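You operate a simulated robot arm through the tools that you are given. There is no shell and no other tool. Be economical: measure what you need, move in short steps, check, and stop when the job is done.

Carry out the task below with a simulated two-armed robot. There is one attempt and no reset: what you move stays moved.

JOB
Get ready to taxi: mixture to RICH, press START, levers up to the taxi gate, glow key on.
Fine: gate knob down first, levers afterwards; press START once, at idle; leave it running.

It is judged by the outcome, as a careful person would: the job done as asked, and still so three seconds after it is handed in. It fails if anything else is knocked over, pushed out of place, dropped, spilled or broken.

ROBOT AND FRAMES
Two 7-joint arms with fingered hands on one trunk, on a base that drives. Base frame: it is fixed to the floor where the robot stands at the start and does not move with it; the origin is under the middle of the robot, x ahead of it, y to its left, z up. Readings come in mm, degrees, newtons and seconds.
The left shoulder is at the start at [200, 135, 745], the right one opposite. Places, roughly: battery toggle [100, 1700, 800]; friction dial [600, 200, 600]; fuel guard [100, 1700, 900]; fuel toggle [100, 1700, 800]; gate knob [700, 0, 600]; gear key [100, 1600, 800]; mixture slider [700, 200, 600]; pump toggle [200, 1700, 800]; view key [100, 1600, 800]. Payload 4 kg a hand.
Tool frame (each hand has its own): the origin (TCP) lies between the finger pads and is the grasp point; the fingertips stand 25 mm ahead of it; z points along the fingers, y is the line along which they close. Largest opening 88 mm; the body of the gripper starts 29 mm behind the TCP. The gripper is a hand of 4 fingers: y runs from the thumb to the fingers, the wrist lies at [-13, -106, -174] in the tool frame.
Orientation is told as [roll, pitch, yaw] about the base's x, y, z axes, in that order, counted from this pose: with the fingers straight down and the wrist toward the robot, the tool's x, y and z point along [0, 1, 0], [1, 0, 0] and [0, 0, -1] of the base frame.

CONTROLS
- The arms move only by the tool jog_arm. It takes "left_series", "right_series" or both (then of equal length, played together; a hand with none holds still); each is one flat list of numbers, 6 for each row, row after row: the shift along the tool's x, y, z in units of 30 mm (1.0 is 30 mm), then the turn, a rotation vector about the tool's x, y, z in units of 5 degrees (1.0 is 5 degrees). In form: [x, y, z, ax, ay, az, x, y, z, ax, ay, az, ...]. A call has 1 to 12 rows; each row shifts and turns the commanded pose from where the row before left it, along the tool's axes as they then stand. A call with a number of a shift or a turn outside -1 to 1 is refused whole. Rows are played at 5 a second. More than 50 mm and 8.6 degrees between two rows, and nothing of the call is played. Where a pose cannot be reached the arm comes as near as it can. A force on the tool above 90 N (or 10 N above the force at the start of the call, whichever is more), or a blocked arm, ends the call early, and 0.2 s more pass. In this call time passes only in rows, and 0.2 s behind the last. The reply holds the time, the measured pose of the TCP, the force on the tool along the base axes, the opening and the grip force, in the units named above and with some noise, with the torque about the TCP (base axes, N m) and any sound that the robot's microphone picked up.
- Cameras (640 x 400 px; columns grow to the right, rows downward): "scene" is now at [136, 6.4, 1343.1]; the picture's right is [0.08, -1.00, 0.00], its down [-0.75, -0.06, -0.66] and it looks along [0.66, 0.05, -0.75] (base axes); focal length 272 px, centre (320, 200). "left" rides on the left gripper at [-64, -83, -98] in its tool frame; the picture's right is [-0.62, -0.37, 0.69], its down [0.71, -0.63, 0.30] and it looks along [0.32, 0.68, 0.65] (tool axes); focal length 265 px, centre (320, 200). "right" rides on the right gripper at [64, -83, -98] in its tool frame; the picture's right is [-0.62, 0.37, -0.69], its down [-0.71, -0.63, 0.30] and it looks along [-0.32, 0.68, 0.65] (tool axes); focal length 265 px, centre (320, 200). There is no depth. A picture from a camera that has moved, and an enlarged one, comes with that camera's place and axes in the base frame and with its lens.
- grab_frame(camera): a new picture of that camera. It takes no simulated time.
- slide_trunk(by): slides the trunk up (or, below 0, down) by that many mm; the arms and the scene camera ride with it, the base frame stays. It gives what a move gives, with no picture.
- roll_base(legs): drives the robot by 1 to 6 legs, each [ahead, left, turn to the left] in mm, mm and degrees, along the robot's own axes; the way and the turn of a leg run together, so that a leg with both is an arc; at most 1500 mm and 180 degrees a leg. The arms and the cameras ride along, it lands a little off, and it stops where it bumps. It gives what a move gives.
- move_fingers(index, middle, ring, thumb_bend, thumb_turn, hand): sets how far each is bent, from 0 (flat) to 1 (curled in); at 0.3 the hand is open as for a grip, at 0.7 the pads meet at the TCP. One left out holds its place. A second passes; each finger stops where it meets its share of the squeeze, and holds until it gets a number again. It is the only way to open and close the hand. It gives what a move gives, with no picture; readings hold the bend of each and the force on the fingers (four entries, about 0 where the hand has none), thumb and palm. thumb_turn goes from beside the hand (0) to across from the fingers (1), as for a grip.
- head_to(pan, tilt): turns the head with the scene camera to pan (to the left, within 97 degrees either way) and tilt (down, from -29 to 69), counted from straight ahead of the robot. It gives what a move gives.
- zoom(camera, box): a new picture of the part [left, top, right, bottom] of that camera's present view, enlarged. It takes no simulated time.
- close_job(): hands the job in; it is judged then, once.

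Go step by step. Nothing tells you exact positions but the pictures and the camera data: compare them with the known pose of the tool, close in by small moves and look again before you grip or let go. The budget is 120 turns and 92 pictures, counting those below and the enlarged ones. Unless the task says otherwise, let go and move clear before handing in, and close with one line.

The tools are called after "Emit:" as a command line: name --argument value ..., lists and objects as JSON in quotes. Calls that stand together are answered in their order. jog_arm: Moves the arms, as the interface text tells. Its arguments: {"type":"object","properties":{"left_series":{"type":"array","items":{"type":"number"}},"right_series":{"type":"array","items":{"type":"number"}}},"required":[]} The other tools are called the same way: slide_trunk (by) slides the trunk up or down; move_fingers (index, middle, ring, thumb_bend, thumb_turn, hand) moves the fingers one by one; roll_base (legs) drives the base; head_to (pan, tilt) turns the head that bears the scene camera; grab_frame (camera) takes a picture; zoom (camera, box) takes an enlarged picture of a part of a camera's view; close_job () hands the job in.

At the start:

```text
time_s: 0.0
left_eef_pos: [531.2, 352.5, 942.5]
left_ee_rot: [0.0, -0.1, 0.0]
left_force: [-0.1, 0.1, -0.1]
left_ft_torque: [-0.01, -0.02, 0.0]
left_grip_width: 87.5
left_gripper_force: 0.0
left_shape: jaw
left_bend: [0.3, 0.3, 0.3, 0.3, 0.98]
left_finger forces: [0.1, 0.0, 0.0, 0.0, 0.1, 0.1]
right_eef_pos: [600.0, -144.4, 925.5]
right_ee_rot: [0.0, 0.0, 0.0]
right_force: [-0.7, -0.2, -0.4]
right_ft_torque: [-0.03, 0.01, 0.0]
right_grip_width: 87.7
right_gripper_force: 0.0
right_shape: jaw
right_bend: [0.3, 0.3, 0.3, 0.3, 0.98]
right_finger forces: [0.0, 0.0, 0.0, 0.0, 0.1, 0.0]
trunk travel left (down, up): [-350.0, 420.0]
robot x, y, heading: [0.7, -3.3, -0.2]
head pan, tilt: [4.7, 48.7]
```

scene: 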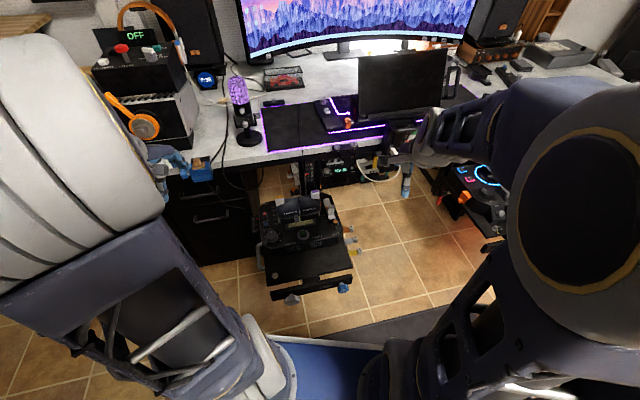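
right: 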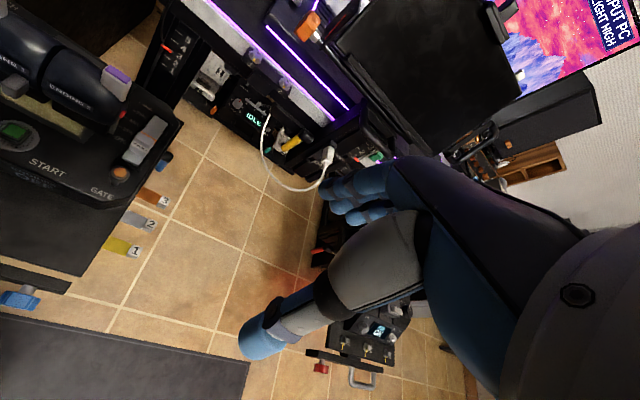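
left: 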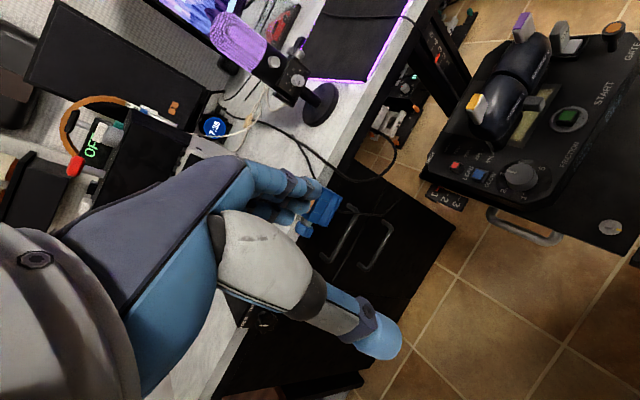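

I see a throttle quadrant ahead, with levers, a START button, a gate knob and a mixture slider. I'll zoom in for the details.

Emit:
zoom --camera "scene" --box '[240, 170, 380, 300]'

Emit:
zoom --camera "left" --box '[400, 0, 640, 260]'

Emit:
zoom --camera "right" --box '[0, 0, 240, 260]'

```text
3.08 times, centred on (310, 235) of scene
camera zoom: at [136.0, 6.4, 1343.1], right [0.08, -1.0, 0.0], down [-0.75, -0.06, -0.66], along [0.66, 0.05, -0.75], focal length 838 px, centre (351, 92)
```

zoom: 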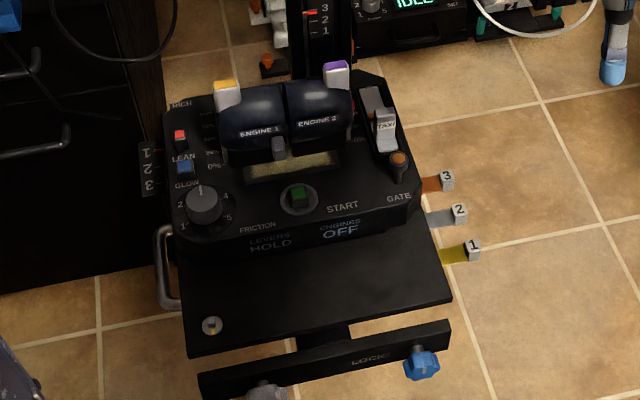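

```text
1.54 times, centred on (520, 130) of left
camera zoom: at [446.2, 289.2, 1041.4], right [-0.37, -0.62, -0.69], down [-0.63, 0.71, -0.3], along [0.68, 0.32, -0.65], focal length 408 px, centre (12, 308)
```

zoom: 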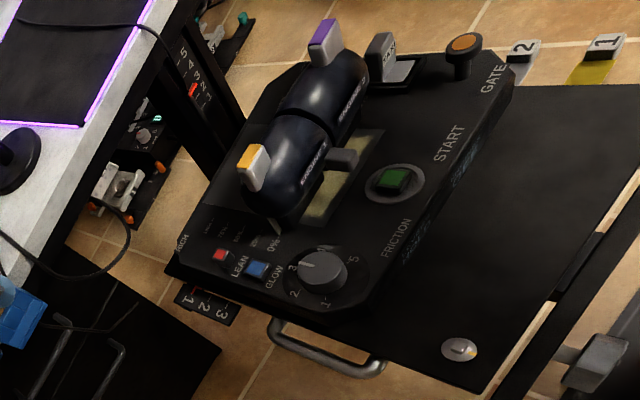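

```text
1.54 times, centred on (120, 130) of right
camera zoom: at [516.5, -78.8, 1023.5], right [0.37, -0.62, 0.69], down [-0.63, -0.71, -0.3], along [0.68, -0.32, -0.65], focal length 408 px, centre (628, 308)
```

zoom: 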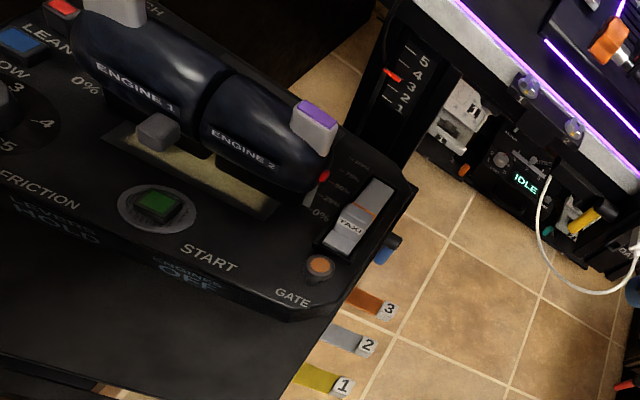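

The panel is yawed about 18° to the left. I estimate START at about [650,104,583], the mixture cap at [712,247,595], the glow key at [676,236,587] and the gate knob top at [687,-2,612]. I'll form a pointing left hand and look at it.

Emit:
move_fingers --hand "left" --index 0.3 --middle 1 --ring 1 --thumb_bend 0 --thumb_turn 0

Emit:
move_fingers --hand "right" --index 0.3 --middle 1 --ring 1 --thumb_bend 0 --thumb_turn 0

Emit:
jog_arm --left_series '[0, 0.8, 0, 0, 0, -0.9, 0, 0.8, 0, 0, 0, -0.9, 0, 0.8, 0, 0, 0, -0.9, 0, 0.8, 0, 0, 0, -0.9]'

Emit:
grab_frame --camera "left"

Emit:
grab_frame --camera "scene"

```text
time_s: 1.0
left_eef_pos: [530.8, 352.9, 944.3]
left_ee_rot: [0.0, 0.1, -0.1]
left_force: [0.8, -0.3, 0.1]
left_ft_torque: [-0.01, 0.01, 0.0]
left_grip_width: 129.7
left_gripper_force: 0.0
left_shape: fingers
left_bend: [0.3, 1.0, 1.0, 0.0, 0.0]
left_finger forces: [0.0, 0.1, 0.0, 0.0, 0.0, 0.0]
right_eef_pos: [600.9, -141.8, 926.9]
right_ee_rot: [0.0, 0.0, 0.0]
right_force: [0.0, -0.5, 0.6]
right_ft_torque: [-0.02, 0.03, 0.01]
right_grip_width: 87.4
right_gripper_force: 0.0
right_shape: jaw
right_bend: [0.3, 0.3, 0.3, 0.3, 0.98]
right_finger forces: [0.1, 0.1, 0.1, 0.1, 0.0, 0.0]
trunk travel left (down, up): [-350.0, 420.0]
robot x, y, heading: [-2.6, -0.6, 0.1]
head pan, tilt: [4.7, 48.7]
```

```text
time_s: 2.0
left_eef_pos: [530.5, 352.7, 943.6]
left_ee_rot: [0.0, 0.0, 0.1]
left_force: [0.0, -0.1, 0.7]
left_ft_torque: [-0.05, 0.0, -0.01]
left_grip_width: 129.7
left_gripper_force: 0.0
left_shape: fingers
left_bend: [0.3, 1.0, 1.0, 0.0, 0.0]
left_finger forces: [0.0, 0.1, 0.0, 0.1, 0.0, 0.1]
right_eef_pos: [600.3, -142.7, 926.9]
right_ee_rot: [0.0, 0.0, 0.0]
right_force: [-0.4, -0.1, -0.3]
right_ft_torque: [-0.01, 0.03, 0.02]
right_grip_width: 129.6
right_gripper_force: 0.1
right_shape: fingers
right_bend: [0.3, 1.0, 1.0, 0.0, 0.0]
right_finger forces: [0.0, 0.1, 0.0, 0.1, 0.1, 0.0]
trunk travel left (down, up): [-350.0, 420.0]
robot x, y, heading: [-3.6, -3.2, 0.0]
head pan, tilt: [4.7, 48.7]
```

```text
time_s: 3.0
left_eef_pos: [627.2, 363.8, 942.2]
left_ee_rot: [0.0, -0.1, 18.1]
left_force: [-0.2, 0.0, -0.1]
left_ft_torque: [0.01, 0.02, 0.02]
left_grip_width: 130.1
left_gripper_force: 0.0
left_shape: fingers
left_bend: [0.3, 1.0, 1.0, 0.0, 0.0]
left_finger forces: [0.0, 0.0, 0.1, 0.0, 0.0, 0.1]
right_eef_pos: [599.8, -142.6, 927.7]
right_ee_rot: [0.1, -0.1, 0.0]
right_force: [0.0, -0.4, 0.3]
right_ft_torque: [0.0, 0.02, -0.02]
right_grip_width: 129.8
right_gripper_force: 0.1
right_shape: fingers
right_bend: [0.3, 1.0, 1.0, 0.0, 0.0]
right_finger forces: [0.2, 0.0, 0.0, 0.0, 0.0, 0.1]
trunk travel left (down, up): [-350.0, 420.0]
robot x, y, heading: [2.9, -2.0, 0.1]
head pan, tilt: [4.7, 48.7]
```

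```text
85 pictures are left
camera left: at [566.3, 277.8, 1041.0], right [-0.16, -0.7, -0.69], down [-0.82, 0.48, -0.3], along [0.55, 0.52, -0.65], focal length 265 px, centre (320, 200)
```

left: 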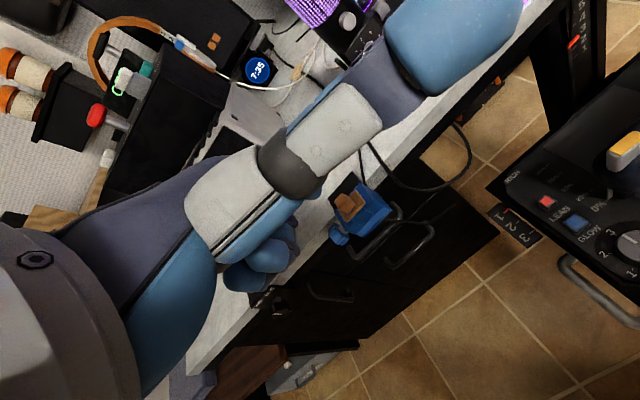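

```text
84 pictures are left
camera scene: at [135.9, 6.4, 1343.1], right [0.08, -1.0, 0.0], down [-0.75, -0.06, -0.66], along [0.66, 0.05, -0.75], focal length 272 px, centre (320, 200)
```

scene: 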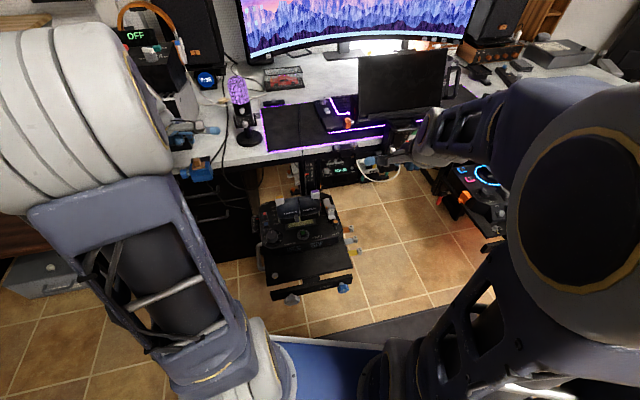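

The thumb at turn 0 sticks out, so I'll change to a pinch of thumb and index with the other fingers curled. That puts a known tip at the TCP.

Emit:
move_fingers --hand "left" --index 0.68 --middle 1 --ring 1 --thumb_bend 0.6 --thumb_turn 1

Emit:
grab_frame --camera "left"

```text
time_s: 4.0
left_eef_pos: [626.3, 365.8, 942.4]
left_ee_rot: [0.0, -0.1, 18.0]
left_force: [-0.4, 0.2, -0.7]
left_ft_torque: [0.03, -0.02, 0.01]
left_grip_width: 11.6
left_gripper_force: 0.1
left_shape: fingers
left_bend: [0.68, 1.0, 1.0, 0.6, 1.0]
left_finger forces: [0.0, 0.0, 0.0, 0.1, 0.0, 0.1]
right_eef_pos: [600.6, -142.7, 925.6]
right_ee_rot: [0.0, 0.1, 0.0]
right_force: [-0.2, -0.1, 0.0]
right_ft_torque: [-0.02, 0.01, 0.0]
right_grip_width: 129.8
right_gripper_force: 0.1
right_shape: fingers
right_bend: [0.3, 1.0, 1.0, 0.0, 0.0]
right_finger forces: [0.0, 0.1, 0.0, 0.1, 0.1, 0.1]
trunk travel left (down, up): [-350.0, 420.0]
robot x, y, heading: [1.0, -0.4, -0.0]
head pan, tilt: [4.7, 48.7]
```

```text
83 pictures are left
camera left: at [566.0, 277.7, 1040.8], right [-0.16, -0.7, -0.69], down [-0.82, 0.48, -0.3], along [0.55, 0.52, -0.65], focal length 265 px, centre (320, 200)
```

left: 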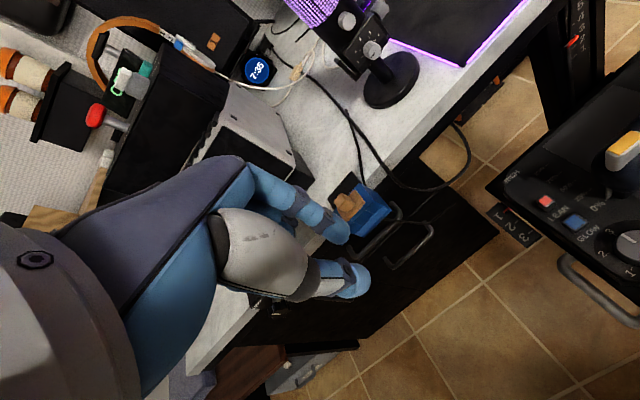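

The pinch tip sits at the TCP as expected. Next I'll move the left hand above the mixture slider, staying well above it, and look closely.

Emit:
jog_arm --left_series '[-0.78, 0.25, 1, 0, 0, 0, -0.78, 0.25, 1, 0, 0, 0, -0.78, 0.25, 1, 0, 0, 0, -0.78, 0.25, 1, 0, 0, 0, -0.78, 0.25, 1, 0, 0, 0, -0.78, 0.25, 1, 0, 0, 0]'

Emit:
grab_frame --camera "left"

Emit:
zoom --camera "scene" --box '[240, 170, 380, 300]'

```text
time_s: 5.4
left_eef_pos: [712.6, 244.7, 762.3]
left_ee_rot: [-0.1, 0.0, 18.0]
left_force: [-0.5, 0.3, 0.1]
left_ft_torque: [0.02, 0.01, -0.02]
left_grip_width: 11.4
left_gripper_force: 0.1
left_shape: fingers
left_bend: [0.68, 1.0, 1.0, 0.6, 1.0]
left_finger forces: [0.0, 0.0, 0.0, 0.0, 0.0, 0.1]
right_eef_pos: [599.2, -142.7, 927.1]
right_ee_rot: [0.0, 0.0, 0.1]
right_force: [0.4, 0.3, 0.5]
right_ft_torque: [0.01, 0.0, -0.02]
right_grip_width: 130.0
right_gripper_force: 0.0
right_shape: fingers
right_bend: [0.3, 1.0, 1.0, 0.0, 0.0]
right_finger forces: [0.0, 0.0, 0.0, 0.1, 0.0, 0.0]
trunk travel left (down, up): [-350.0, 420.0]
robot x, y, heading: [-1.8, -0.8, 0.3]
head pan, tilt: [4.7, 48.7]
```

```text
82 pictures are left
camera left: at [652.9, 157.9, 861.6], right [-0.16, -0.7, -0.69], down [-0.82, 0.48, -0.3], along [0.55, 0.52, -0.65], focal length 265 px, centre (320, 200)
```

left: 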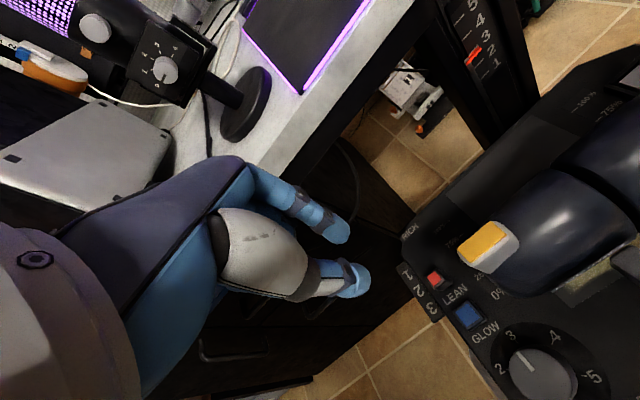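

```text
3.08 times, centred on (310, 235) of scene
camera zoom: at [135.9, 6.5, 1343.2], right [0.08, -1.0, 0.0], down [-0.75, -0.06, -0.66], along [0.66, 0.05, -0.75], focal length 838 px, centre (351, 92)
```

zoom: 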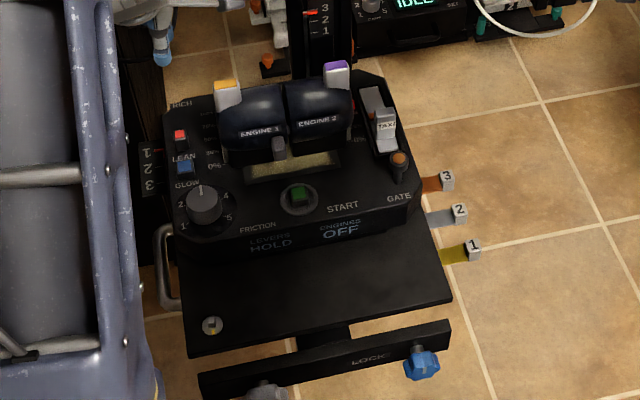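

Emit:
zoom --camera "left" --box '[370, 190, 640, 400]'

Emit:
zoom --camera "scene" --box '[270, 185, 320, 225]'

```text
1.90 times, centred on (505, 295) of left
camera zoom: at [652.9, 157.9, 861.6], right [-0.16, -0.7, -0.69], down [-0.82, 0.48, -0.3], along [0.55, 0.52, -0.65], focal length 506 px, centre (-32, 19)
```

zoom: 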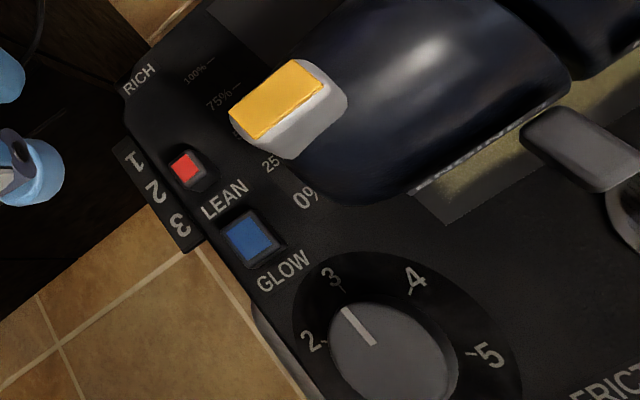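

```text
10.00 times, centred on (295, 205) of scene
camera zoom: at [135.9, 6.5, 1343.2], right [0.08, -1.0, 0.0], down [-0.75, -0.06, -0.66], along [0.66, 0.05, -0.75], focal length 2724 px, centre (570, 150)
```

zoom: 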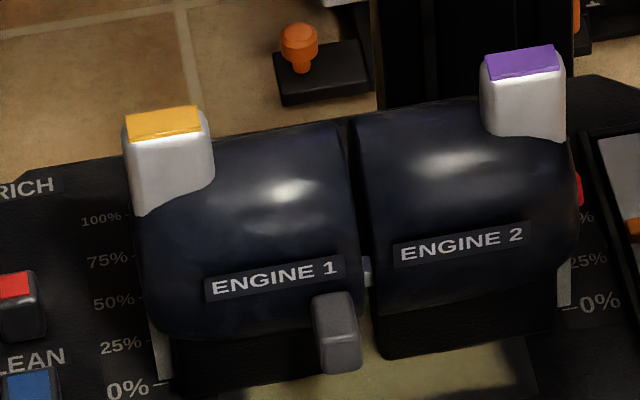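

Mixture cap is at about [713,249,595] with the RICH end forward. I'll open the pinch to about 30 mm and come down around it in stages.

Emit:
move_fingers --hand "left" --index 0.57 --thumb_bend 0.55

Emit:
jog_arm --left_series '[0.12, 0.05, 1, 0, 0, 0, 0, 0, 1, 0, 0, 0, 0, 0, 1, 0, 0, 0, 0, 0, 0.7, 0, 0, 0]'

Emit:
grab_frame --camera "left"

Emit:
zoom --camera "scene" --box '[240, 170, 380, 300]'

```text
time_s: 6.4
left_eef_pos: [713.3, 244.0, 764.4]
left_ee_rot: [0.1, 0.0, 18.0]
left_force: [1.1, 0.1, 0.1]
left_ft_torque: [0.0, -0.04, -0.01]
left_grip_width: 28.9
left_gripper_force: 0.1
left_shape: fingers
left_bend: [0.56, 1.0, 1.0, 0.55, 1.0]
left_finger forces: [0.0, 0.0, 0.1, 0.0, 0.0, 0.0]
right_eef_pos: [600.2, -142.2, 926.2]
right_ee_rot: [-0.1, 0.0, 0.0]
right_force: [-0.8, 0.0, 0.6]
right_ft_torque: [-0.02, 0.06, 0.01]
right_grip_width: 129.8
right_gripper_force: 0.0
right_shape: fingers
right_bend: [0.3, 1.0, 1.0, 0.0, 0.0]
right_finger forces: [0.0, 0.1, 0.0, 0.0, 0.1, 0.0]
trunk travel left (down, up): [-350.0, 420.0]
robot x, y, heading: [0.1, 4.7, -0.0]
head pan, tilt: [4.7, 48.7]
```

```text
time_s: 7.4
left_eef_pos: [712.9, 248.0, 651.9]
left_ee_rot: [0.0, 0.0, 18.0]
left_force: [-0.6, -0.3, 1.1]
left_ft_torque: [-0.03, 0.0, 0.01]
left_grip_width: 28.8
left_gripper_force: 0.0
left_shape: fingers
left_bend: [0.56, 1.0, 1.0, 0.55, 1.0]
left_finger forces: [0.1, 0.0, 0.1, 0.1, 0.0, 0.1]
right_eef_pos: [600.7, -142.5, 927.1]
right_ee_rot: [0.0, 0.0, 0.1]
right_force: [0.8, 0.2, 0.5]
right_ft_torque: [-0.01, -0.01, -0.03]
right_grip_width: 130.0
right_gripper_force: 0.1
right_shape: fingers
right_bend: [0.3, 1.0, 1.0, 0.0, 0.0]
right_finger forces: [0.0, 0.1, 0.1, 0.1, 0.1, 0.0]
trunk travel left (down, up): [-350.0, 420.0]
robot x, y, heading: [2.5, -3.9, -0.1]
head pan, tilt: [4.7, 48.7]
```

```text
78 pictures are left
camera left: at [652.9, 161.6, 750.7], right [-0.16, -0.7, -0.69], down [-0.82, 0.48, -0.3], along [0.55, 0.52, -0.65], focal length 265 px, centre (320, 200)
```

left: 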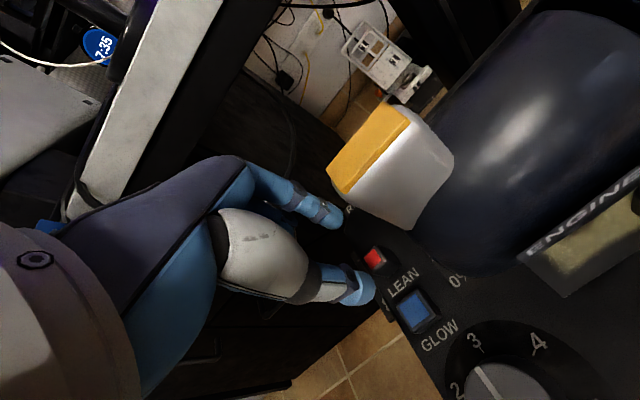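

```text
3.08 times, centred on (310, 235) of scene
camera zoom: at [136.0, 6.4, 1343.2], right [0.08, -1.0, 0.0], down [-0.75, -0.06, -0.66], along [0.66, 0.05, -0.75], focal length 838 px, centre (351, 92)
```

zoom: 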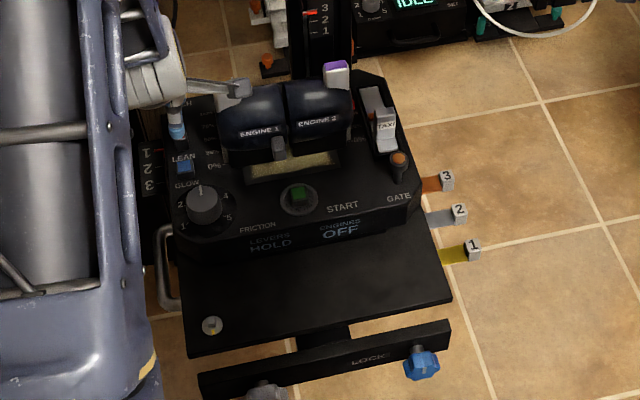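

The hand camera's stalk reaches over toward the yellow tab. I'll rise a little and lean the hand to the left (tilt about tool y), so the camera clears the levers before I slide forward.

Emit:
jog_arm --left_series '[0, 0, -1, 0, 0, 0, 0, 0, 0, 0, -1, 0, 0, 0, 0, 0, -1, 0, 0, 0, 0, 0, -1, 0, 0, 0, 0, 0, -1, 0, 0, 0, 0, 0, -1, 0]'

Emit:
grab_frame --camera "left"

Emit:
zoom --camera "scene" --box '[240, 170, 380, 300]'

```text
time_s: 8.8
left_eef_pos: [712.0, 248.1, 682.2]
left_ee_rot: [-25.1, 0.0, 18.0]
left_force: [-0.2, 0.5, -0.2]
left_ft_torque: [0.0, -0.01, 0.04]
left_grip_width: 28.5
left_gripper_force: 0.2
left_shape: fingers
left_bend: [0.56, 1.0, 1.0, 0.55, 1.0]
left_finger forces: [0.1, 0.1, 0.0, 0.1, 0.0, 0.0]
right_eef_pos: [600.0, -142.5, 926.3]
right_ee_rot: [0.1, -0.1, 0.0]
right_force: [-0.7, -0.6, -0.3]
right_ft_torque: [-0.01, -0.01, 0.0]
right_grip_width: 129.8
right_gripper_force: 0.0
right_shape: fingers
right_bend: [0.3, 1.0, 1.0, 0.0, 0.0]
right_finger forces: [0.1, 0.0, 0.0, 0.0, 0.0, 0.0]
trunk travel left (down, up): [-350.0, 420.0]
robot x, y, heading: [1.8, -1.3, 0.1]
head pan, tilt: [4.7, 48.7]
```

```text
76 pictures are left
camera left: at [637.1, 207.4, 798.6], right [-0.09, -0.93, -0.36], down [-0.76, 0.3, -0.58], along [0.64, 0.23, -0.73], focal length 265 px, centre (320, 200)
```

left: 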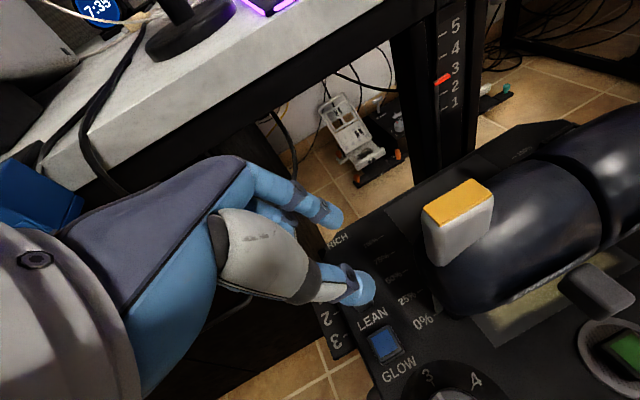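

```text
3.08 times, centred on (310, 235) of scene
camera zoom: at [136.1, 6.3, 1343.2], right [0.08, -1.0, 0.0], down [-0.75, -0.06, -0.66], along [0.66, 0.05, -0.75], focal length 838 px, centre (351, 92)
```

zoom: 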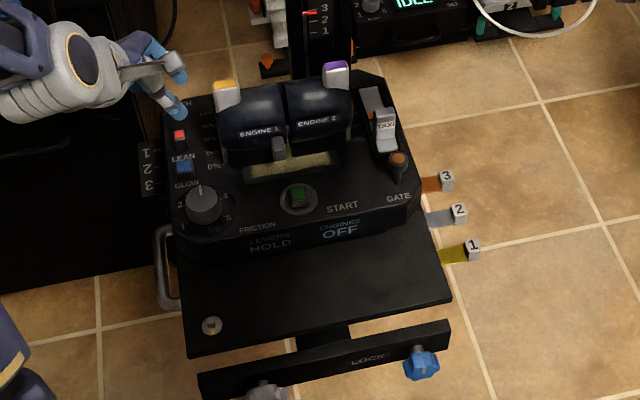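

Emit:
jog_arm --left_series '[0.46, 0.03, 0.69, 0, 0, 0, 0.46, 0.02, 0.69, 0, 0, 0]'

Emit:
zoom --camera "left" --box '[280, 150, 520, 350]'

Emit:
zoom --camera "scene" --box '[250, 180, 320, 240]'

```text
time_s: 9.4
left_eef_pos: [712.1, 257.0, 632.8]
left_ee_rot: [-25.1, 0.0, 18.0]
left_force: [0.3, -0.8, 0.2]
left_ft_torque: [-0.02, -0.02, 0.02]
left_grip_width: 28.9
left_gripper_force: 0.1
left_shape: fingers
left_bend: [0.56, 1.0, 1.0, 0.55, 1.0]
left_finger forces: [0.1, 0.0, 0.1, 0.0, 0.0, 0.0]
right_eef_pos: [599.8, -142.9, 925.6]
right_ee_rot: [-0.1, -0.1, 0.0]
right_force: [-0.2, 0.4, -0.1]
right_ft_torque: [0.01, 0.0, 0.0]
right_grip_width: 129.8
right_gripper_force: 0.1
right_shape: fingers
right_bend: [0.3, 1.0, 1.0, 0.0, 0.0]
right_finger forces: [0.0, 0.1, 0.0, 0.0, 0.0, 0.1]
trunk travel left (down, up): [-350.0, 420.0]
robot x, y, heading: [-0.2, 1.1, 0.3]
head pan, tilt: [4.7, 48.7]
```

```text
2.00 times, centred on (400, 250) of left
camera zoom: at [636.4, 215.1, 749.4], right [-0.09, -0.93, -0.37], down [-0.76, 0.3, -0.58], along [0.65, 0.23, -0.73], focal length 531 px, centre (160, 100)
```

zoom: 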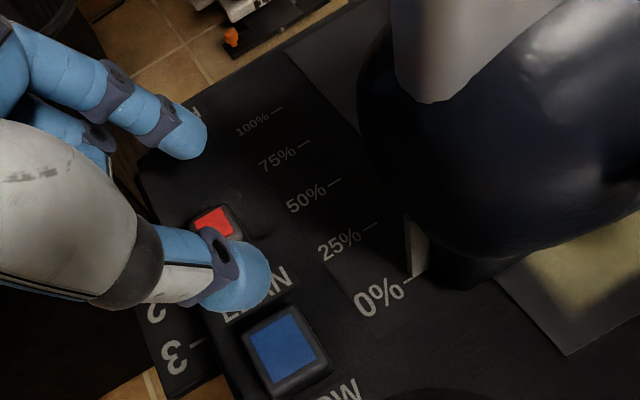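

```text
6.67 times, centred on (285, 210) of scene
camera zoom: at [136.0, 6.4, 1343.2], right [0.08, -1.0, 0.0], down [-0.75, -0.06, -0.66], along [0.66, 0.05, -0.75], focal length 1816 px, centre (553, 133)
```

zoom: 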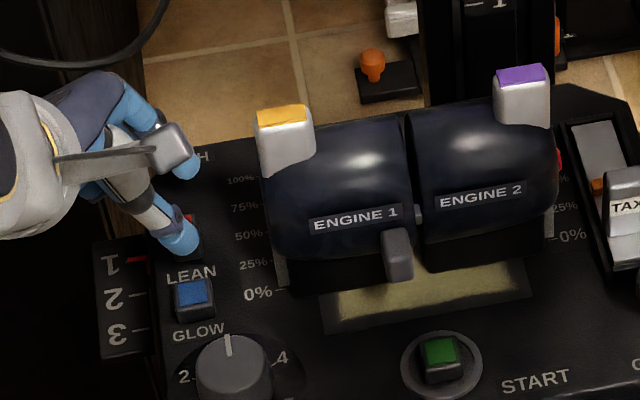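

The cap is between thumb and index. I'll narrow the thumb slightly, then go down the last 24 mm.

Emit:
move_fingers --hand "left" --thumb_bend 0.59

Emit:
jog_arm --left_series '[0.23, 0.08, 0.35, 0, 0, 0, 0.23, 0, 0.34, 0, 0, 0]'

Emit:
zoom --camera "left" --box '[280, 150, 520, 350]'

Emit:
zoom --camera "scene" --box '[250, 180, 320, 240]'

```text
time_s: 10.4
left_eef_pos: [711.3, 256.2, 633.0]
left_ee_rot: [-25.1, 0.0, 18.0]
left_force: [0.5, -0.2, 0.5]
left_ft_torque: [0.01, -0.01, 0.0]
left_grip_width: 25.4
left_gripper_force: 0.1
left_shape: fingers
left_bend: [0.56, 1.0, 1.0, 0.59, 1.0]
left_finger forces: [0.0, 0.0, 0.0, 0.0, 0.1, 0.0]
right_eef_pos: [599.8, -143.1, 926.0]
right_ee_rot: [0.1, -0.1, 0.0]
right_force: [0.0, 0.5, -0.8]
right_ft_torque: [-0.02, 0.01, -0.01]
right_grip_width: 129.6
right_gripper_force: 0.0
right_shape: fingers
right_bend: [0.3, 1.0, 1.0, 0.0, 0.0]
right_finger forces: [0.0, 0.0, 0.1, 0.0, 0.0, 0.0]
trunk travel left (down, up): [-350.0, 420.0]
robot x, y, heading: [1.9, 1.6, 0.2]
head pan, tilt: [4.7, 48.7]
```

```text
time_s: 11.0
left_eef_pos: [712.2, 261.0, 607.9]
left_ee_rot: [-25.0, 0.0, 17.9]
left_force: [0.6, 0.2, 0.1]
left_ft_torque: [0.02, 0.0, 0.03]
left_grip_width: 25.2
left_gripper_force: 0.1
left_shape: fingers
left_bend: [0.56, 1.0, 1.0, 0.59, 1.0]
left_finger forces: [0.1, 0.0, 0.1, 0.0, 0.0, 0.0]
right_eef_pos: [599.5, -142.9, 926.3]
right_ee_rot: [0.0, 0.0, 0.1]
right_force: [0.4, -0.2, -0.2]
right_ft_torque: [0.03, -0.02, 0.02]
right_grip_width: 129.7
right_gripper_force: 0.1
right_shape: fingers
right_bend: [0.3, 1.0, 1.0, 0.0, 0.0]
right_finger forces: [0.0, 0.1, 0.0, 0.0, 0.0, 0.0]
trunk travel left (down, up): [-350.0, 420.0]
robot x, y, heading: [1.5, -1.5, 0.2]
head pan, tilt: [4.7, 48.7]
```

```text
2.00 times, centred on (400, 250) of left
camera zoom: at [636.7, 219.8, 725.2], right [-0.09, -0.93, -0.37], down [-0.76, 0.3, -0.58], along [0.64, 0.23, -0.73], focal length 531 px, centre (160, 100)
```

zoom: 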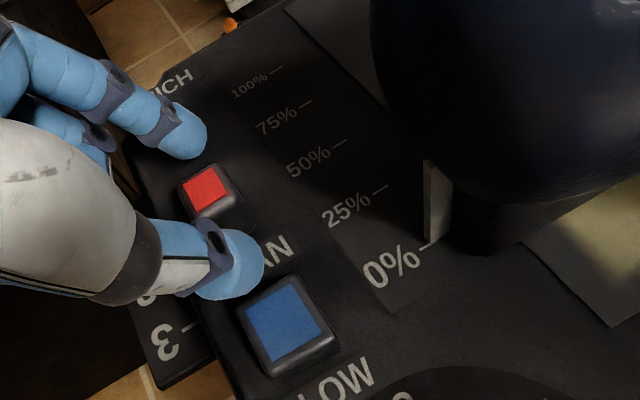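

```text
6.67 times, centred on (285, 210) of scene
camera zoom: at [136.0, 6.4, 1343.2], right [0.08, -1.0, 0.0], down [-0.75, -0.06, -0.66], along [0.66, 0.05, -0.75], focal length 1816 px, centre (553, 133)
```

zoom: 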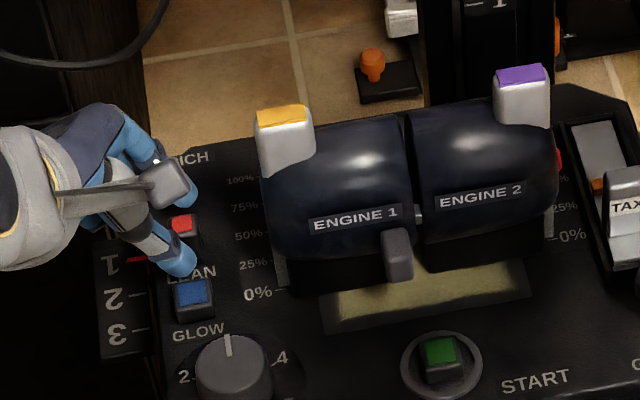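

Thumb is right behind the red cap, clear of GLOW. Pushing forward now.

Emit:
jog_arm --left_series '[0, 0.25, 0, 0, 0, 0, 0, 0.25, 0, 0, 0, 0, 0, 0.25, 0, 0, 0, 0, 0, 0.25, 0, 0, 0, 0]'

Emit:
zoom --camera "left" --box '[280, 150, 520, 350]'

```text
time_s: 12.0
left_eef_pos: [740.3, 269.9, 607.9]
left_ee_rot: [-25.0, 0.0, 18.0]
left_force: [-0.8, 0.4, 1.2]
left_ft_torque: [-0.04, 0.02, 0.01]
left_grip_width: 26.7
left_gripper_force: 0.0
left_shape: fingers
left_bend: [0.56, 1.0, 1.0, 0.58, 1.0]
left_finger forces: [0.0, 0.0, 0.0, 0.0, 0.7, 0.1]
right_eef_pos: [600.2, -143.7, 927.1]
right_ee_rot: [0.0, 0.0, 0.0]
right_force: [-1.1, 0.0, 0.1]
right_ft_torque: [0.0, 0.0, -0.03]
right_grip_width: 129.9
right_gripper_force: 0.0
right_shape: fingers
right_bend: [0.3, 1.0, 1.0, 0.0, 0.0]
right_finger forces: [0.0, 0.0, 0.1, 0.1, 0.0, 0.1]
trunk travel left (down, up): [-350.0, 420.0]
robot x, y, heading: [1.8, 0.3, 0.2]
head pan, tilt: [4.7, 48.7]
```

```text
2.00 times, centred on (400, 250) of left
camera zoom: at [665.9, 228.3, 725.0], right [-0.09, -0.93, -0.37], down [-0.76, 0.3, -0.58], along [0.64, 0.23, -0.73], focal length 531 px, centre (160, 100)
```

zoom: 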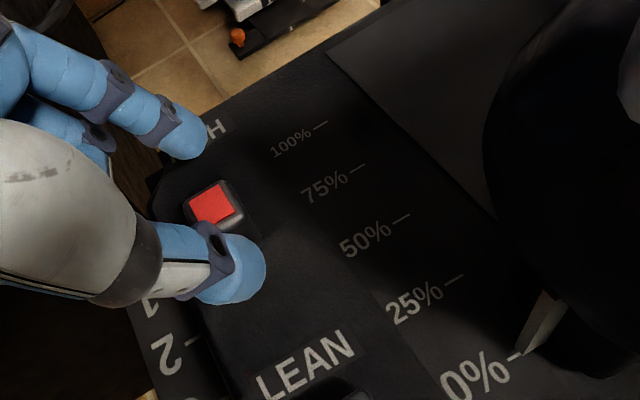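

The slider moves with the thumb. I'll continue until it stops.

Emit:
jog_arm --left_series '[0, 0.2, 0, 0, 0, 0, 0, 0.2, 0, 0, 0, 0, 0, 0.2, 0, 0, 0, 0]'

Emit:
zoom --camera "left" --box '[280, 150, 520, 350]'

```text
time_s: 12.8
left_eef_pos: [758.3, 274.4, 608.0]
left_ee_rot: [-25.0, 0.0, 18.1]
left_force: [-1.1, -0.3, 0.8]
left_ft_torque: [-0.01, 0.03, -0.03]
left_grip_width: 26.3
left_gripper_force: 0.2
left_shape: fingers
left_bend: [0.56, 1.0, 1.0, 0.58, 1.0]
left_finger forces: [0.1, 0.1, 0.0, 0.1, 0.7, 0.0]
right_eef_pos: [600.6, -143.4, 927.0]
right_ee_rot: [0.0, 0.0, 0.0]
right_force: [0.8, 1.0, 0.1]
right_ft_torque: [0.01, -0.04, 0.02]
right_grip_width: 129.7
right_gripper_force: 0.0
right_shape: fingers
right_bend: [0.3, 1.0, 1.0, 0.0, 0.0]
right_finger forces: [0.0, 0.0, 0.0, 0.1, 0.0, 0.0]
trunk travel left (down, up): [-350.0, 420.0]
robot x, y, heading: [-2.3, -2.0, 0.0]
head pan, tilt: [4.7, 48.7]
```

```text
2.00 times, centred on (400, 250) of left
camera zoom: at [682.7, 233.9, 724.5], right [-0.09, -0.93, -0.37], down [-0.76, 0.3, -0.58], along [0.64, 0.23, -0.73], focal length 531 px, centre (160, 100)
```

zoom: 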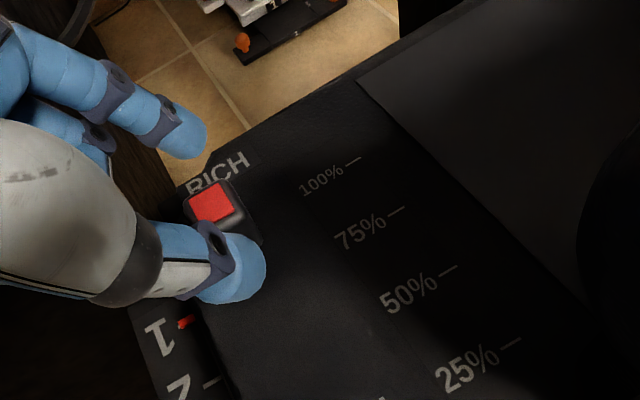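

Emit:
jog_arm --left_series '[0, 0.1, 0, 0, 0, 0, 0, 0.1, 0, 0, 0, 0]'

Emit:
zoom --camera "left" --box '[280, 150, 520, 350]'

```text
time_s: 13.4
left_eef_pos: [764.0, 276.9, 606.1]
left_ee_rot: [-25.1, 0.0, 18.0]
left_force: [-0.5, -0.8, 0.6]
left_ft_torque: [0.02, 0.0, -0.01]
left_grip_width: 26.2
left_gripper_force: 0.1
left_shape: fingers
left_bend: [0.56, 1.0, 1.0, 0.58, 1.0]
left_finger forces: [0.0, 0.1, 0.1, 0.1, 0.5, 0.0]
right_eef_pos: [600.5, -142.4, 925.7]
right_ee_rot: [0.0, 0.0, 0.0]
right_force: [-0.2, -0.3, -0.1]
right_ft_torque: [-0.02, -0.01, 0.01]
right_grip_width: 129.7
right_gripper_force: 0.0
right_shape: fingers
right_bend: [0.3, 1.0, 1.0, 0.0, 0.0]
right_finger forces: [0.0, 0.1, 0.0, 0.0, 0.0, 0.0]
trunk travel left (down, up): [-350.0, 420.0]
robot x, y, heading: [-1.2, -0.6, 0.1]
head pan, tilt: [4.7, 48.7]
```

```text
2.00 times, centred on (400, 250) of left
camera zoom: at [688.4, 235.7, 724.0], right [-0.09, -0.93, -0.37], down [-0.76, 0.3, -0.58], along [0.64, 0.23, -0.73], focal length 531 px, centre (160, 100)
```

zoom: 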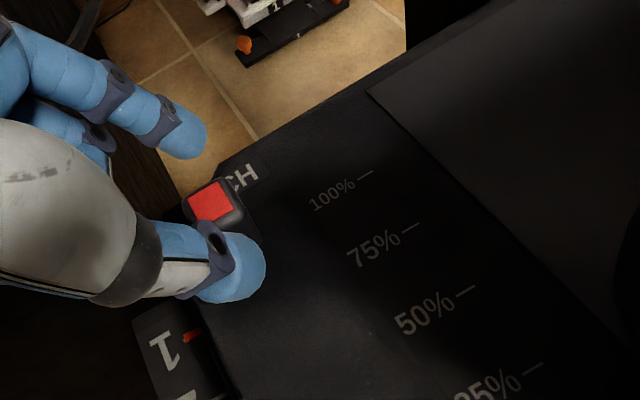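

Emit:
jog_arm --left_series '[0, 0.1, 0, 0, 0, 0, 0, 0.1, 0, 0, 0, 0]'

Emit:
zoom --camera "left" --box '[280, 150, 520, 350]'

```text
time_s: 14.0
left_eef_pos: [768.8, 277.8, 608.3]
left_ee_rot: [-24.9, 0.0, 18.0]
left_force: [-3.4, -0.5, 0.2]
left_ft_torque: [0.0, 0.05, -0.03]
left_grip_width: 28.4
left_gripper_force: 0.7
left_shape: fingers
left_bend: [0.56, 1.0, 1.0, 0.56, 1.0]
left_finger forces: [0.1, 0.0, 0.0, 0.0, 2.7, 0.0]
right_eef_pos: [600.1, -143.5, 927.1]
right_ee_rot: [0.0, 0.0, 0.0]
right_force: [-0.4, -0.9, 0.5]
right_ft_torque: [0.0, 0.03, -0.01]
right_grip_width: 129.8
right_gripper_force: 0.1
right_shape: fingers
right_bend: [0.3, 1.0, 1.0, 0.0, 0.0]
right_finger forces: [0.1, 0.1, 0.0, 0.0, 0.1, 0.0]
trunk travel left (down, up): [-350.0, 420.0]
robot x, y, heading: [-1.5, 3.4, 0.0]
head pan, tilt: [4.7, 48.7]
```

```text
2.00 times, centred on (400, 250) of left
camera zoom: at [693.6, 237.1, 724.2], right [-0.09, -0.93, -0.37], down [-0.76, 0.3, -0.58], along [0.64, 0.23, -0.73], focal length 531 px, centre (160, 100)
```

zoom: 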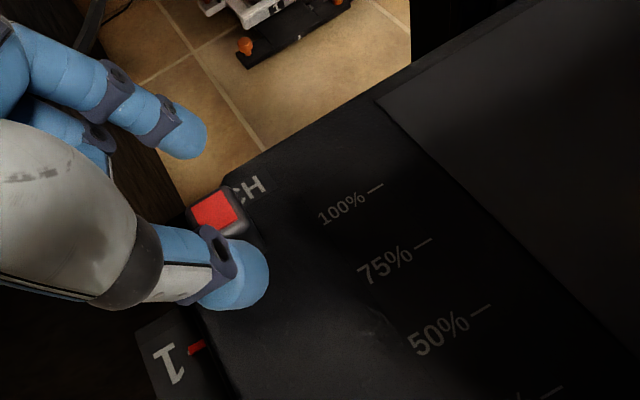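

The slider has hit its stop at RICH (thumb force rose). I'll back the left hand off and lift it clear to the left, then set the right hand to the same pinch for START, yawed 18°.

Emit:
jog_arm --left_series '[0, -0.17, 0, 0, 0, 0, -0.42, 0, -0.9, 0, 0, 0, -0.42, 0, -0.9, 0, 0, 0, -0.42, 0, -0.9, 0, 0, 0, 0.3, -0.3, -0.8, 0, 0, 0, 0.3, -0.5, -0.8, 0, 0, 0]' --right_series '[0, 0, 0, 0, 0, -0.9, 0, 0, 0, 0, 0, -0.9, 0, 0, 0, 0, 0, -0.9, 0, 0, 0, 0, 0, -0.9, 0, 0, 0, -1, 0, 0, 0, 0, 0, -1, 0, 0]'

Emit:
move_fingers --hand "right" --index 0.68 --middle 1 --ring 1 --thumb_bend 0.6 --thumb_turn 1

Emit:
zoom --camera "scene" --box '[220, 170, 380, 300]'

```text
time_s: 15.4
left_eef_pos: [730.2, 303.9, 734.6]
left_ee_rot: [-25.0, 0.1, 17.9]
left_force: [0.0, 0.6, 0.1]
left_ft_torque: [0.01, -0.03, -0.01]
left_grip_width: 25.3
left_gripper_force: 0.2
left_shape: fingers
left_bend: [0.56, 1.0, 1.0, 0.59, 1.0]
left_finger forces: [0.1, 0.1, 0.0, 0.1, 0.0, 0.0]
right_eef_pos: [600.0, -142.9, 926.1]
right_ee_rot: [0.0, -10.0, 18.0]
right_force: [-0.4, -0.1, 0.5]
right_ft_torque: [0.0, 0.0, 0.0]
right_grip_width: 129.8
right_gripper_force: 0.1
right_shape: fingers
right_bend: [0.3, 1.0, 1.0, 0.0, 0.0]
right_finger forces: [0.0, 0.0, 0.1, 0.1, 0.0, 0.2]
trunk travel left (down, up): [-350.0, 420.0]
robot x, y, heading: [2.2, 0.5, 0.1]
head pan, tilt: [4.7, 48.7]
```

```text
time_s: 16.4
left_eef_pos: [731.0, 303.5, 734.8]
left_ee_rot: [-24.8, 0.0, 18.1]
left_force: [-0.2, -0.2, -0.1]
left_ft_torque: [-0.03, -0.02, -0.02]
left_grip_width: 25.1
left_gripper_force: 0.0
left_shape: fingers
left_bend: [0.56, 1.0, 1.0, 0.59, 1.0]
left_finger forces: [0.0, 0.0, 0.0, 0.0, 0.0, 0.0]
right_eef_pos: [600.2, -143.6, 927.8]
right_ee_rot: [0.1, -9.9, 18.0]
right_force: [-0.2, -0.8, 0.9]
right_ft_torque: [-0.04, 0.04, 0.0]
right_grip_width: 11.6
right_gripper_force: 0.0
right_shape: fingers
right_bend: [0.68, 1.0, 1.0, 0.6, 1.0]
right_finger forces: [0.0, 0.1, 0.1, 0.1, 0.0, 0.0]
trunk travel left (down, up): [-350.0, 420.0]
robot x, y, heading: [-0.9, 0.3, 0.0]
head pan, tilt: [4.7, 48.7]
```

```text
3.08 times, centred on (300, 235) of scene
camera zoom: at [136.0, 6.4, 1343.1], right [0.08, -1.0, 0.0], down [-0.75, -0.06, -0.66], along [0.66, 0.05, -0.75], focal length 838 px, centre (382, 92)
```

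zoom: 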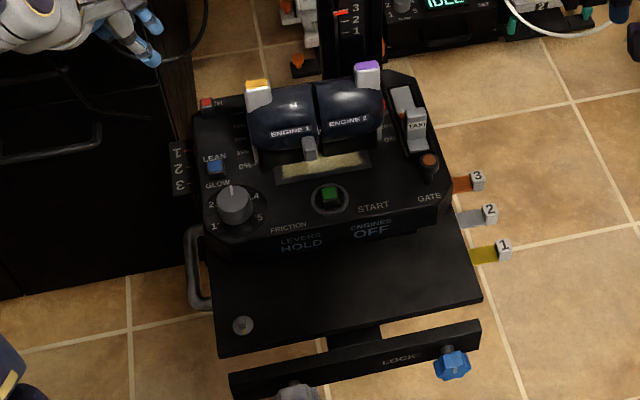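

Mixture is at RICH. Now I'll bring the right hand above START.

Emit:
jog_arm --right_series '[0, 0, 0, -1, 0, 0, 0, 0, 0, -1, 0, 0, 0, 0, 0, -1, 0, 0, 0.814, 0.026, 0.939, 0, 0, 0, 0.814, 0.026, 0.939, 0, 0, 0, 0.814, 0.026, 0.939, 0, 0, 0, 0.814, 0.026, 0.939, 0, 0, 0, 0.814, 0.026, 0.939, 0, 0, 0, 0.814, 0.026, 0.939, 0, 0, 0, 0.814, 0.026, 0.939, 0, 0, 0, 0.814, 0.026, 0.939, 0, 0, 0, 0.814, 0.026, 0.939, 0, 0, 0]'

Emit:
grab_frame --camera "right"

Emit:
zoom --camera "scene" --box '[220, 170, 380, 300]'

```text
time_s: 19.0
left_eef_pos: [731.2, 304.2, 734.0]
left_ee_rot: [-25.0, 0.1, 18.0]
left_force: [-0.4, 0.1, -0.3]
left_ft_torque: [-0.01, 0.0, 0.01]
left_grip_width: 25.0
left_gripper_force: 0.1
left_shape: fingers
left_bend: [0.56, 1.0, 1.0, 0.59, 1.0]
left_finger forces: [0.0, 0.0, 0.0, 0.1, 0.0, 0.0]
right_eef_pos: [667.4, -40.5, 717.2]
right_ee_rot: [0.4, -24.8, 18.7]
right_force: [0.4, 0.2, 1.1]
right_ft_torque: [0.03, 0.0, -0.01]
right_grip_width: 11.3
right_gripper_force: 0.0
right_shape: fingers
right_bend: [0.68, 1.0, 1.0, 0.6, 1.0]
right_finger forces: [0.0, 0.0, 0.0, 0.1, 0.0, 0.1]
right hand out of reach, approached as far as the arm can: row 7, 8, 9, 10, 11, 12
trunk travel left (down, up): [-350.0, 420.0]
robot x, y, heading: [-3.3, 5.6, 0.0]
head pan, tilt: [4.7, 48.7]
```

```text
65 pictures are left
camera right: at [535.5, -17.5, 770.5], right [0.24, -0.58, 0.78], down [-0.19, -0.82, -0.55], along [0.95, -0.02, -0.31], focal length 265 px, centre (320, 200)
```

right: 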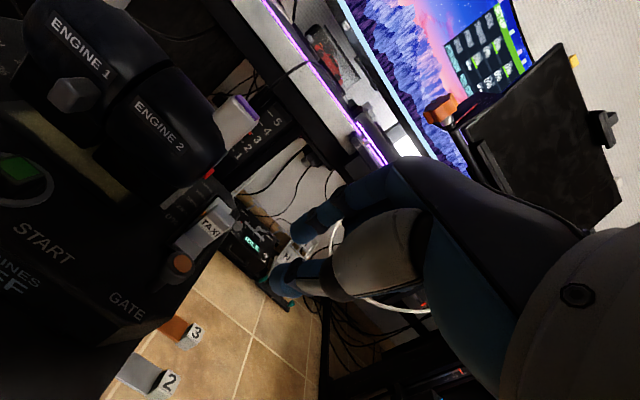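

```text
3.08 times, centred on (300, 235) of scene
camera zoom: at [136.0, 6.4, 1343.2], right [0.08, -1.0, 0.0], down [-0.75, -0.06, -0.66], along [0.66, 0.05, -0.75], focal length 838 px, centre (382, 92)
```

zoom: 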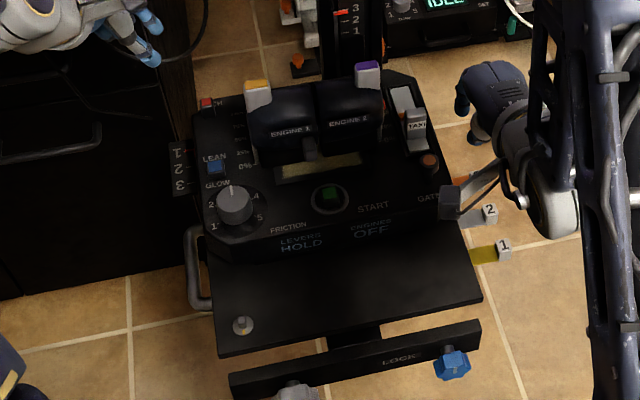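

The right arm is too close to reach START with this tilt. I'll back the base up 130 mm to get better reach.

Emit:
roll_base --legs '[[-130, 0, 0]]'

Emit:
jog_arm --right_series '[0, 0, 0, 0, 0, 0]'

Emit:
grab_frame --camera "scene"

```text
time_s: 20.3
left_eef_pos: [602.6, 305.4, 734.7]
left_ee_rot: [-25.0, -0.1, 18.1]
left_force: [0.2, -0.3, -0.1]
left_ft_torque: [0.0, -0.01, 0.0]
left_grip_width: 25.1
left_gripper_force: 0.1
left_shape: fingers
left_bend: [0.56, 1.0, 1.0, 0.59, 1.0]
left_finger forces: [0.0, 0.0, 0.1, 0.0, 0.0, 0.1]
right_eef_pos: [539.0, -38.2, 717.5]
right_ee_rot: [0.3, -24.8, 18.9]
right_force: [0.6, 0.1, -0.1]
right_ft_torque: [-0.02, 0.0, -0.01]
right_grip_width: 11.4
right_gripper_force: 0.1
right_shape: fingers
right_bend: [0.68, 1.0, 1.0, 0.6, 1.0]
right_finger forces: [0.0, 0.0, 0.1, 0.0, 0.0, 0.0]
trunk travel left (down, up): [-350.0, 420.0]
robot x, y, heading: [-126.3, -1.7, 0.1]
head pan, tilt: [4.7, 48.7]
```

```text
time_s: 20.7
left_eef_pos: [601.9, 305.6, 735.1]
left_ee_rot: [-25.0, 0.0, 18.1]
left_force: [0.5, -0.1, 0.4]
left_ft_torque: [-0.01, -0.04, -0.02]
left_grip_width: 24.8
left_gripper_force: 0.2
left_shape: fingers
left_bend: [0.56, 1.0, 1.0, 0.59, 1.0]
left_finger forces: [0.0, 0.0, 0.0, 0.0, 0.0, 0.1]
right_eef_pos: [539.2, -39.1, 718.0]
right_ee_rot: [0.4, -24.9, 18.6]
right_force: [-0.3, -0.2, 0.7]
right_ft_torque: [0.0, -0.02, 0.0]
right_grip_width: 11.4
right_gripper_force: 0.0
right_shape: fingers
right_bend: [0.68, 1.0, 1.0, 0.6, 1.0]
right_finger forces: [0.0, 0.0, 0.0, 0.0, 0.0, 0.0]
trunk travel left (down, up): [-350.0, 420.0]
robot x, y, heading: [-130.4, -1.4, 0.1]
head pan, tilt: [4.7, 48.7]
```

```text
63 pictures are left
camera scene: at [7.8, 6.6, 1343.1], right [0.08, -1.0, 0.0], down [-0.75, -0.06, -0.66], along [0.66, 0.06, -0.75], focal length 272 px, centre (320, 200)
```

scene: 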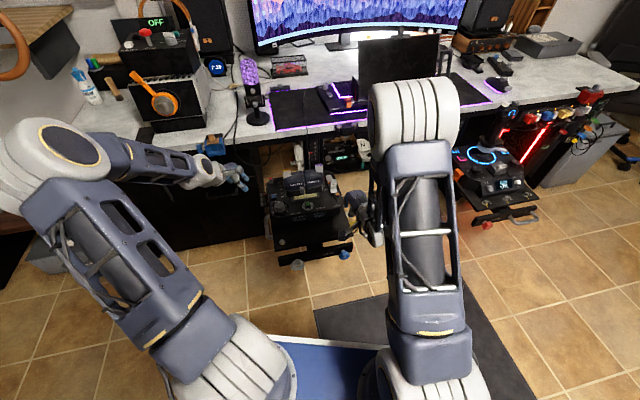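

Emit:
jog_arm --right_series '[0.68, 0.79, 0.5, 0, 0, 0, 0.68, 0.79, 0.5, 0, 0, 0, 0.68, 0.79, 0.5, 0, 0, 0, 0.68, 0.79, 0.5, 0, 0, 0, 0.68, 0.79, 0.5, 0, 0, 0]'

Emit:
grab_frame --camera "right"

Emit:
zoom --camera "scene" --box '[230, 130, 390, 280]'

```text
time_s: 21.9
left_eef_pos: [601.8, 306.0, 734.4]
left_ee_rot: [-24.9, -0.1, 18.1]
left_force: [0.5, -0.3, -0.3]
left_ft_torque: [0.0, 0.02, 0.02]
left_grip_width: 24.9
left_gripper_force: 0.0
left_shape: fingers
left_bend: [0.56, 1.0, 1.0, 0.59, 1.0]
left_finger forces: [0.0, 0.0, 0.0, 0.0, 0.0, 0.1]
right_eef_pos: [637.5, 102.0, 699.5]
right_ee_rot: [0.3, -24.8, 18.8]
right_force: [0.1, 0.4, 0.2]
right_ft_torque: [0.01, 0.03, -0.01]
right_grip_width: 11.4
right_gripper_force: 0.1
right_shape: fingers
right_bend: [0.68, 1.0, 1.0, 0.6, 1.0]
right_finger forces: [0.0, 0.0, 0.1, 0.0, 0.1, 0.0]
trunk travel left (down, up): [-350.0, 420.0]
robot x, y, heading: [-127.4, 2.2, -0.1]
head pan, tilt: [4.7, 48.7]
```

```text
62 pictures are left
camera right: at [504.9, 125.5, 752.4], right [0.24, -0.58, 0.78], down [-0.19, -0.82, -0.55], along [0.95, -0.01, -0.31], focal length 265 px, centre (320, 200)
```

right: 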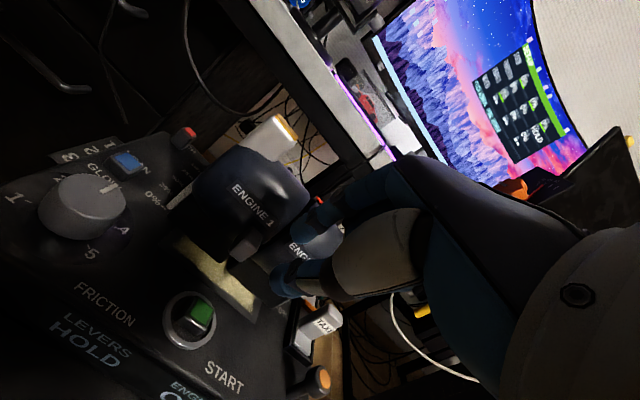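

```text
2.67 times, centred on (310, 205) of scene
camera zoom: at [7.7, 6.6, 1343.2], right [0.08, -1.0, 0.0], down [-0.75, -0.06, -0.66], along [0.66, 0.06, -0.75], focal length 726 px, centre (347, 187)
```

zoom: 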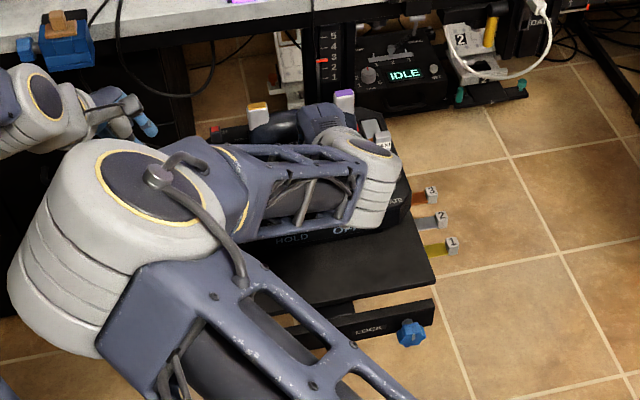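

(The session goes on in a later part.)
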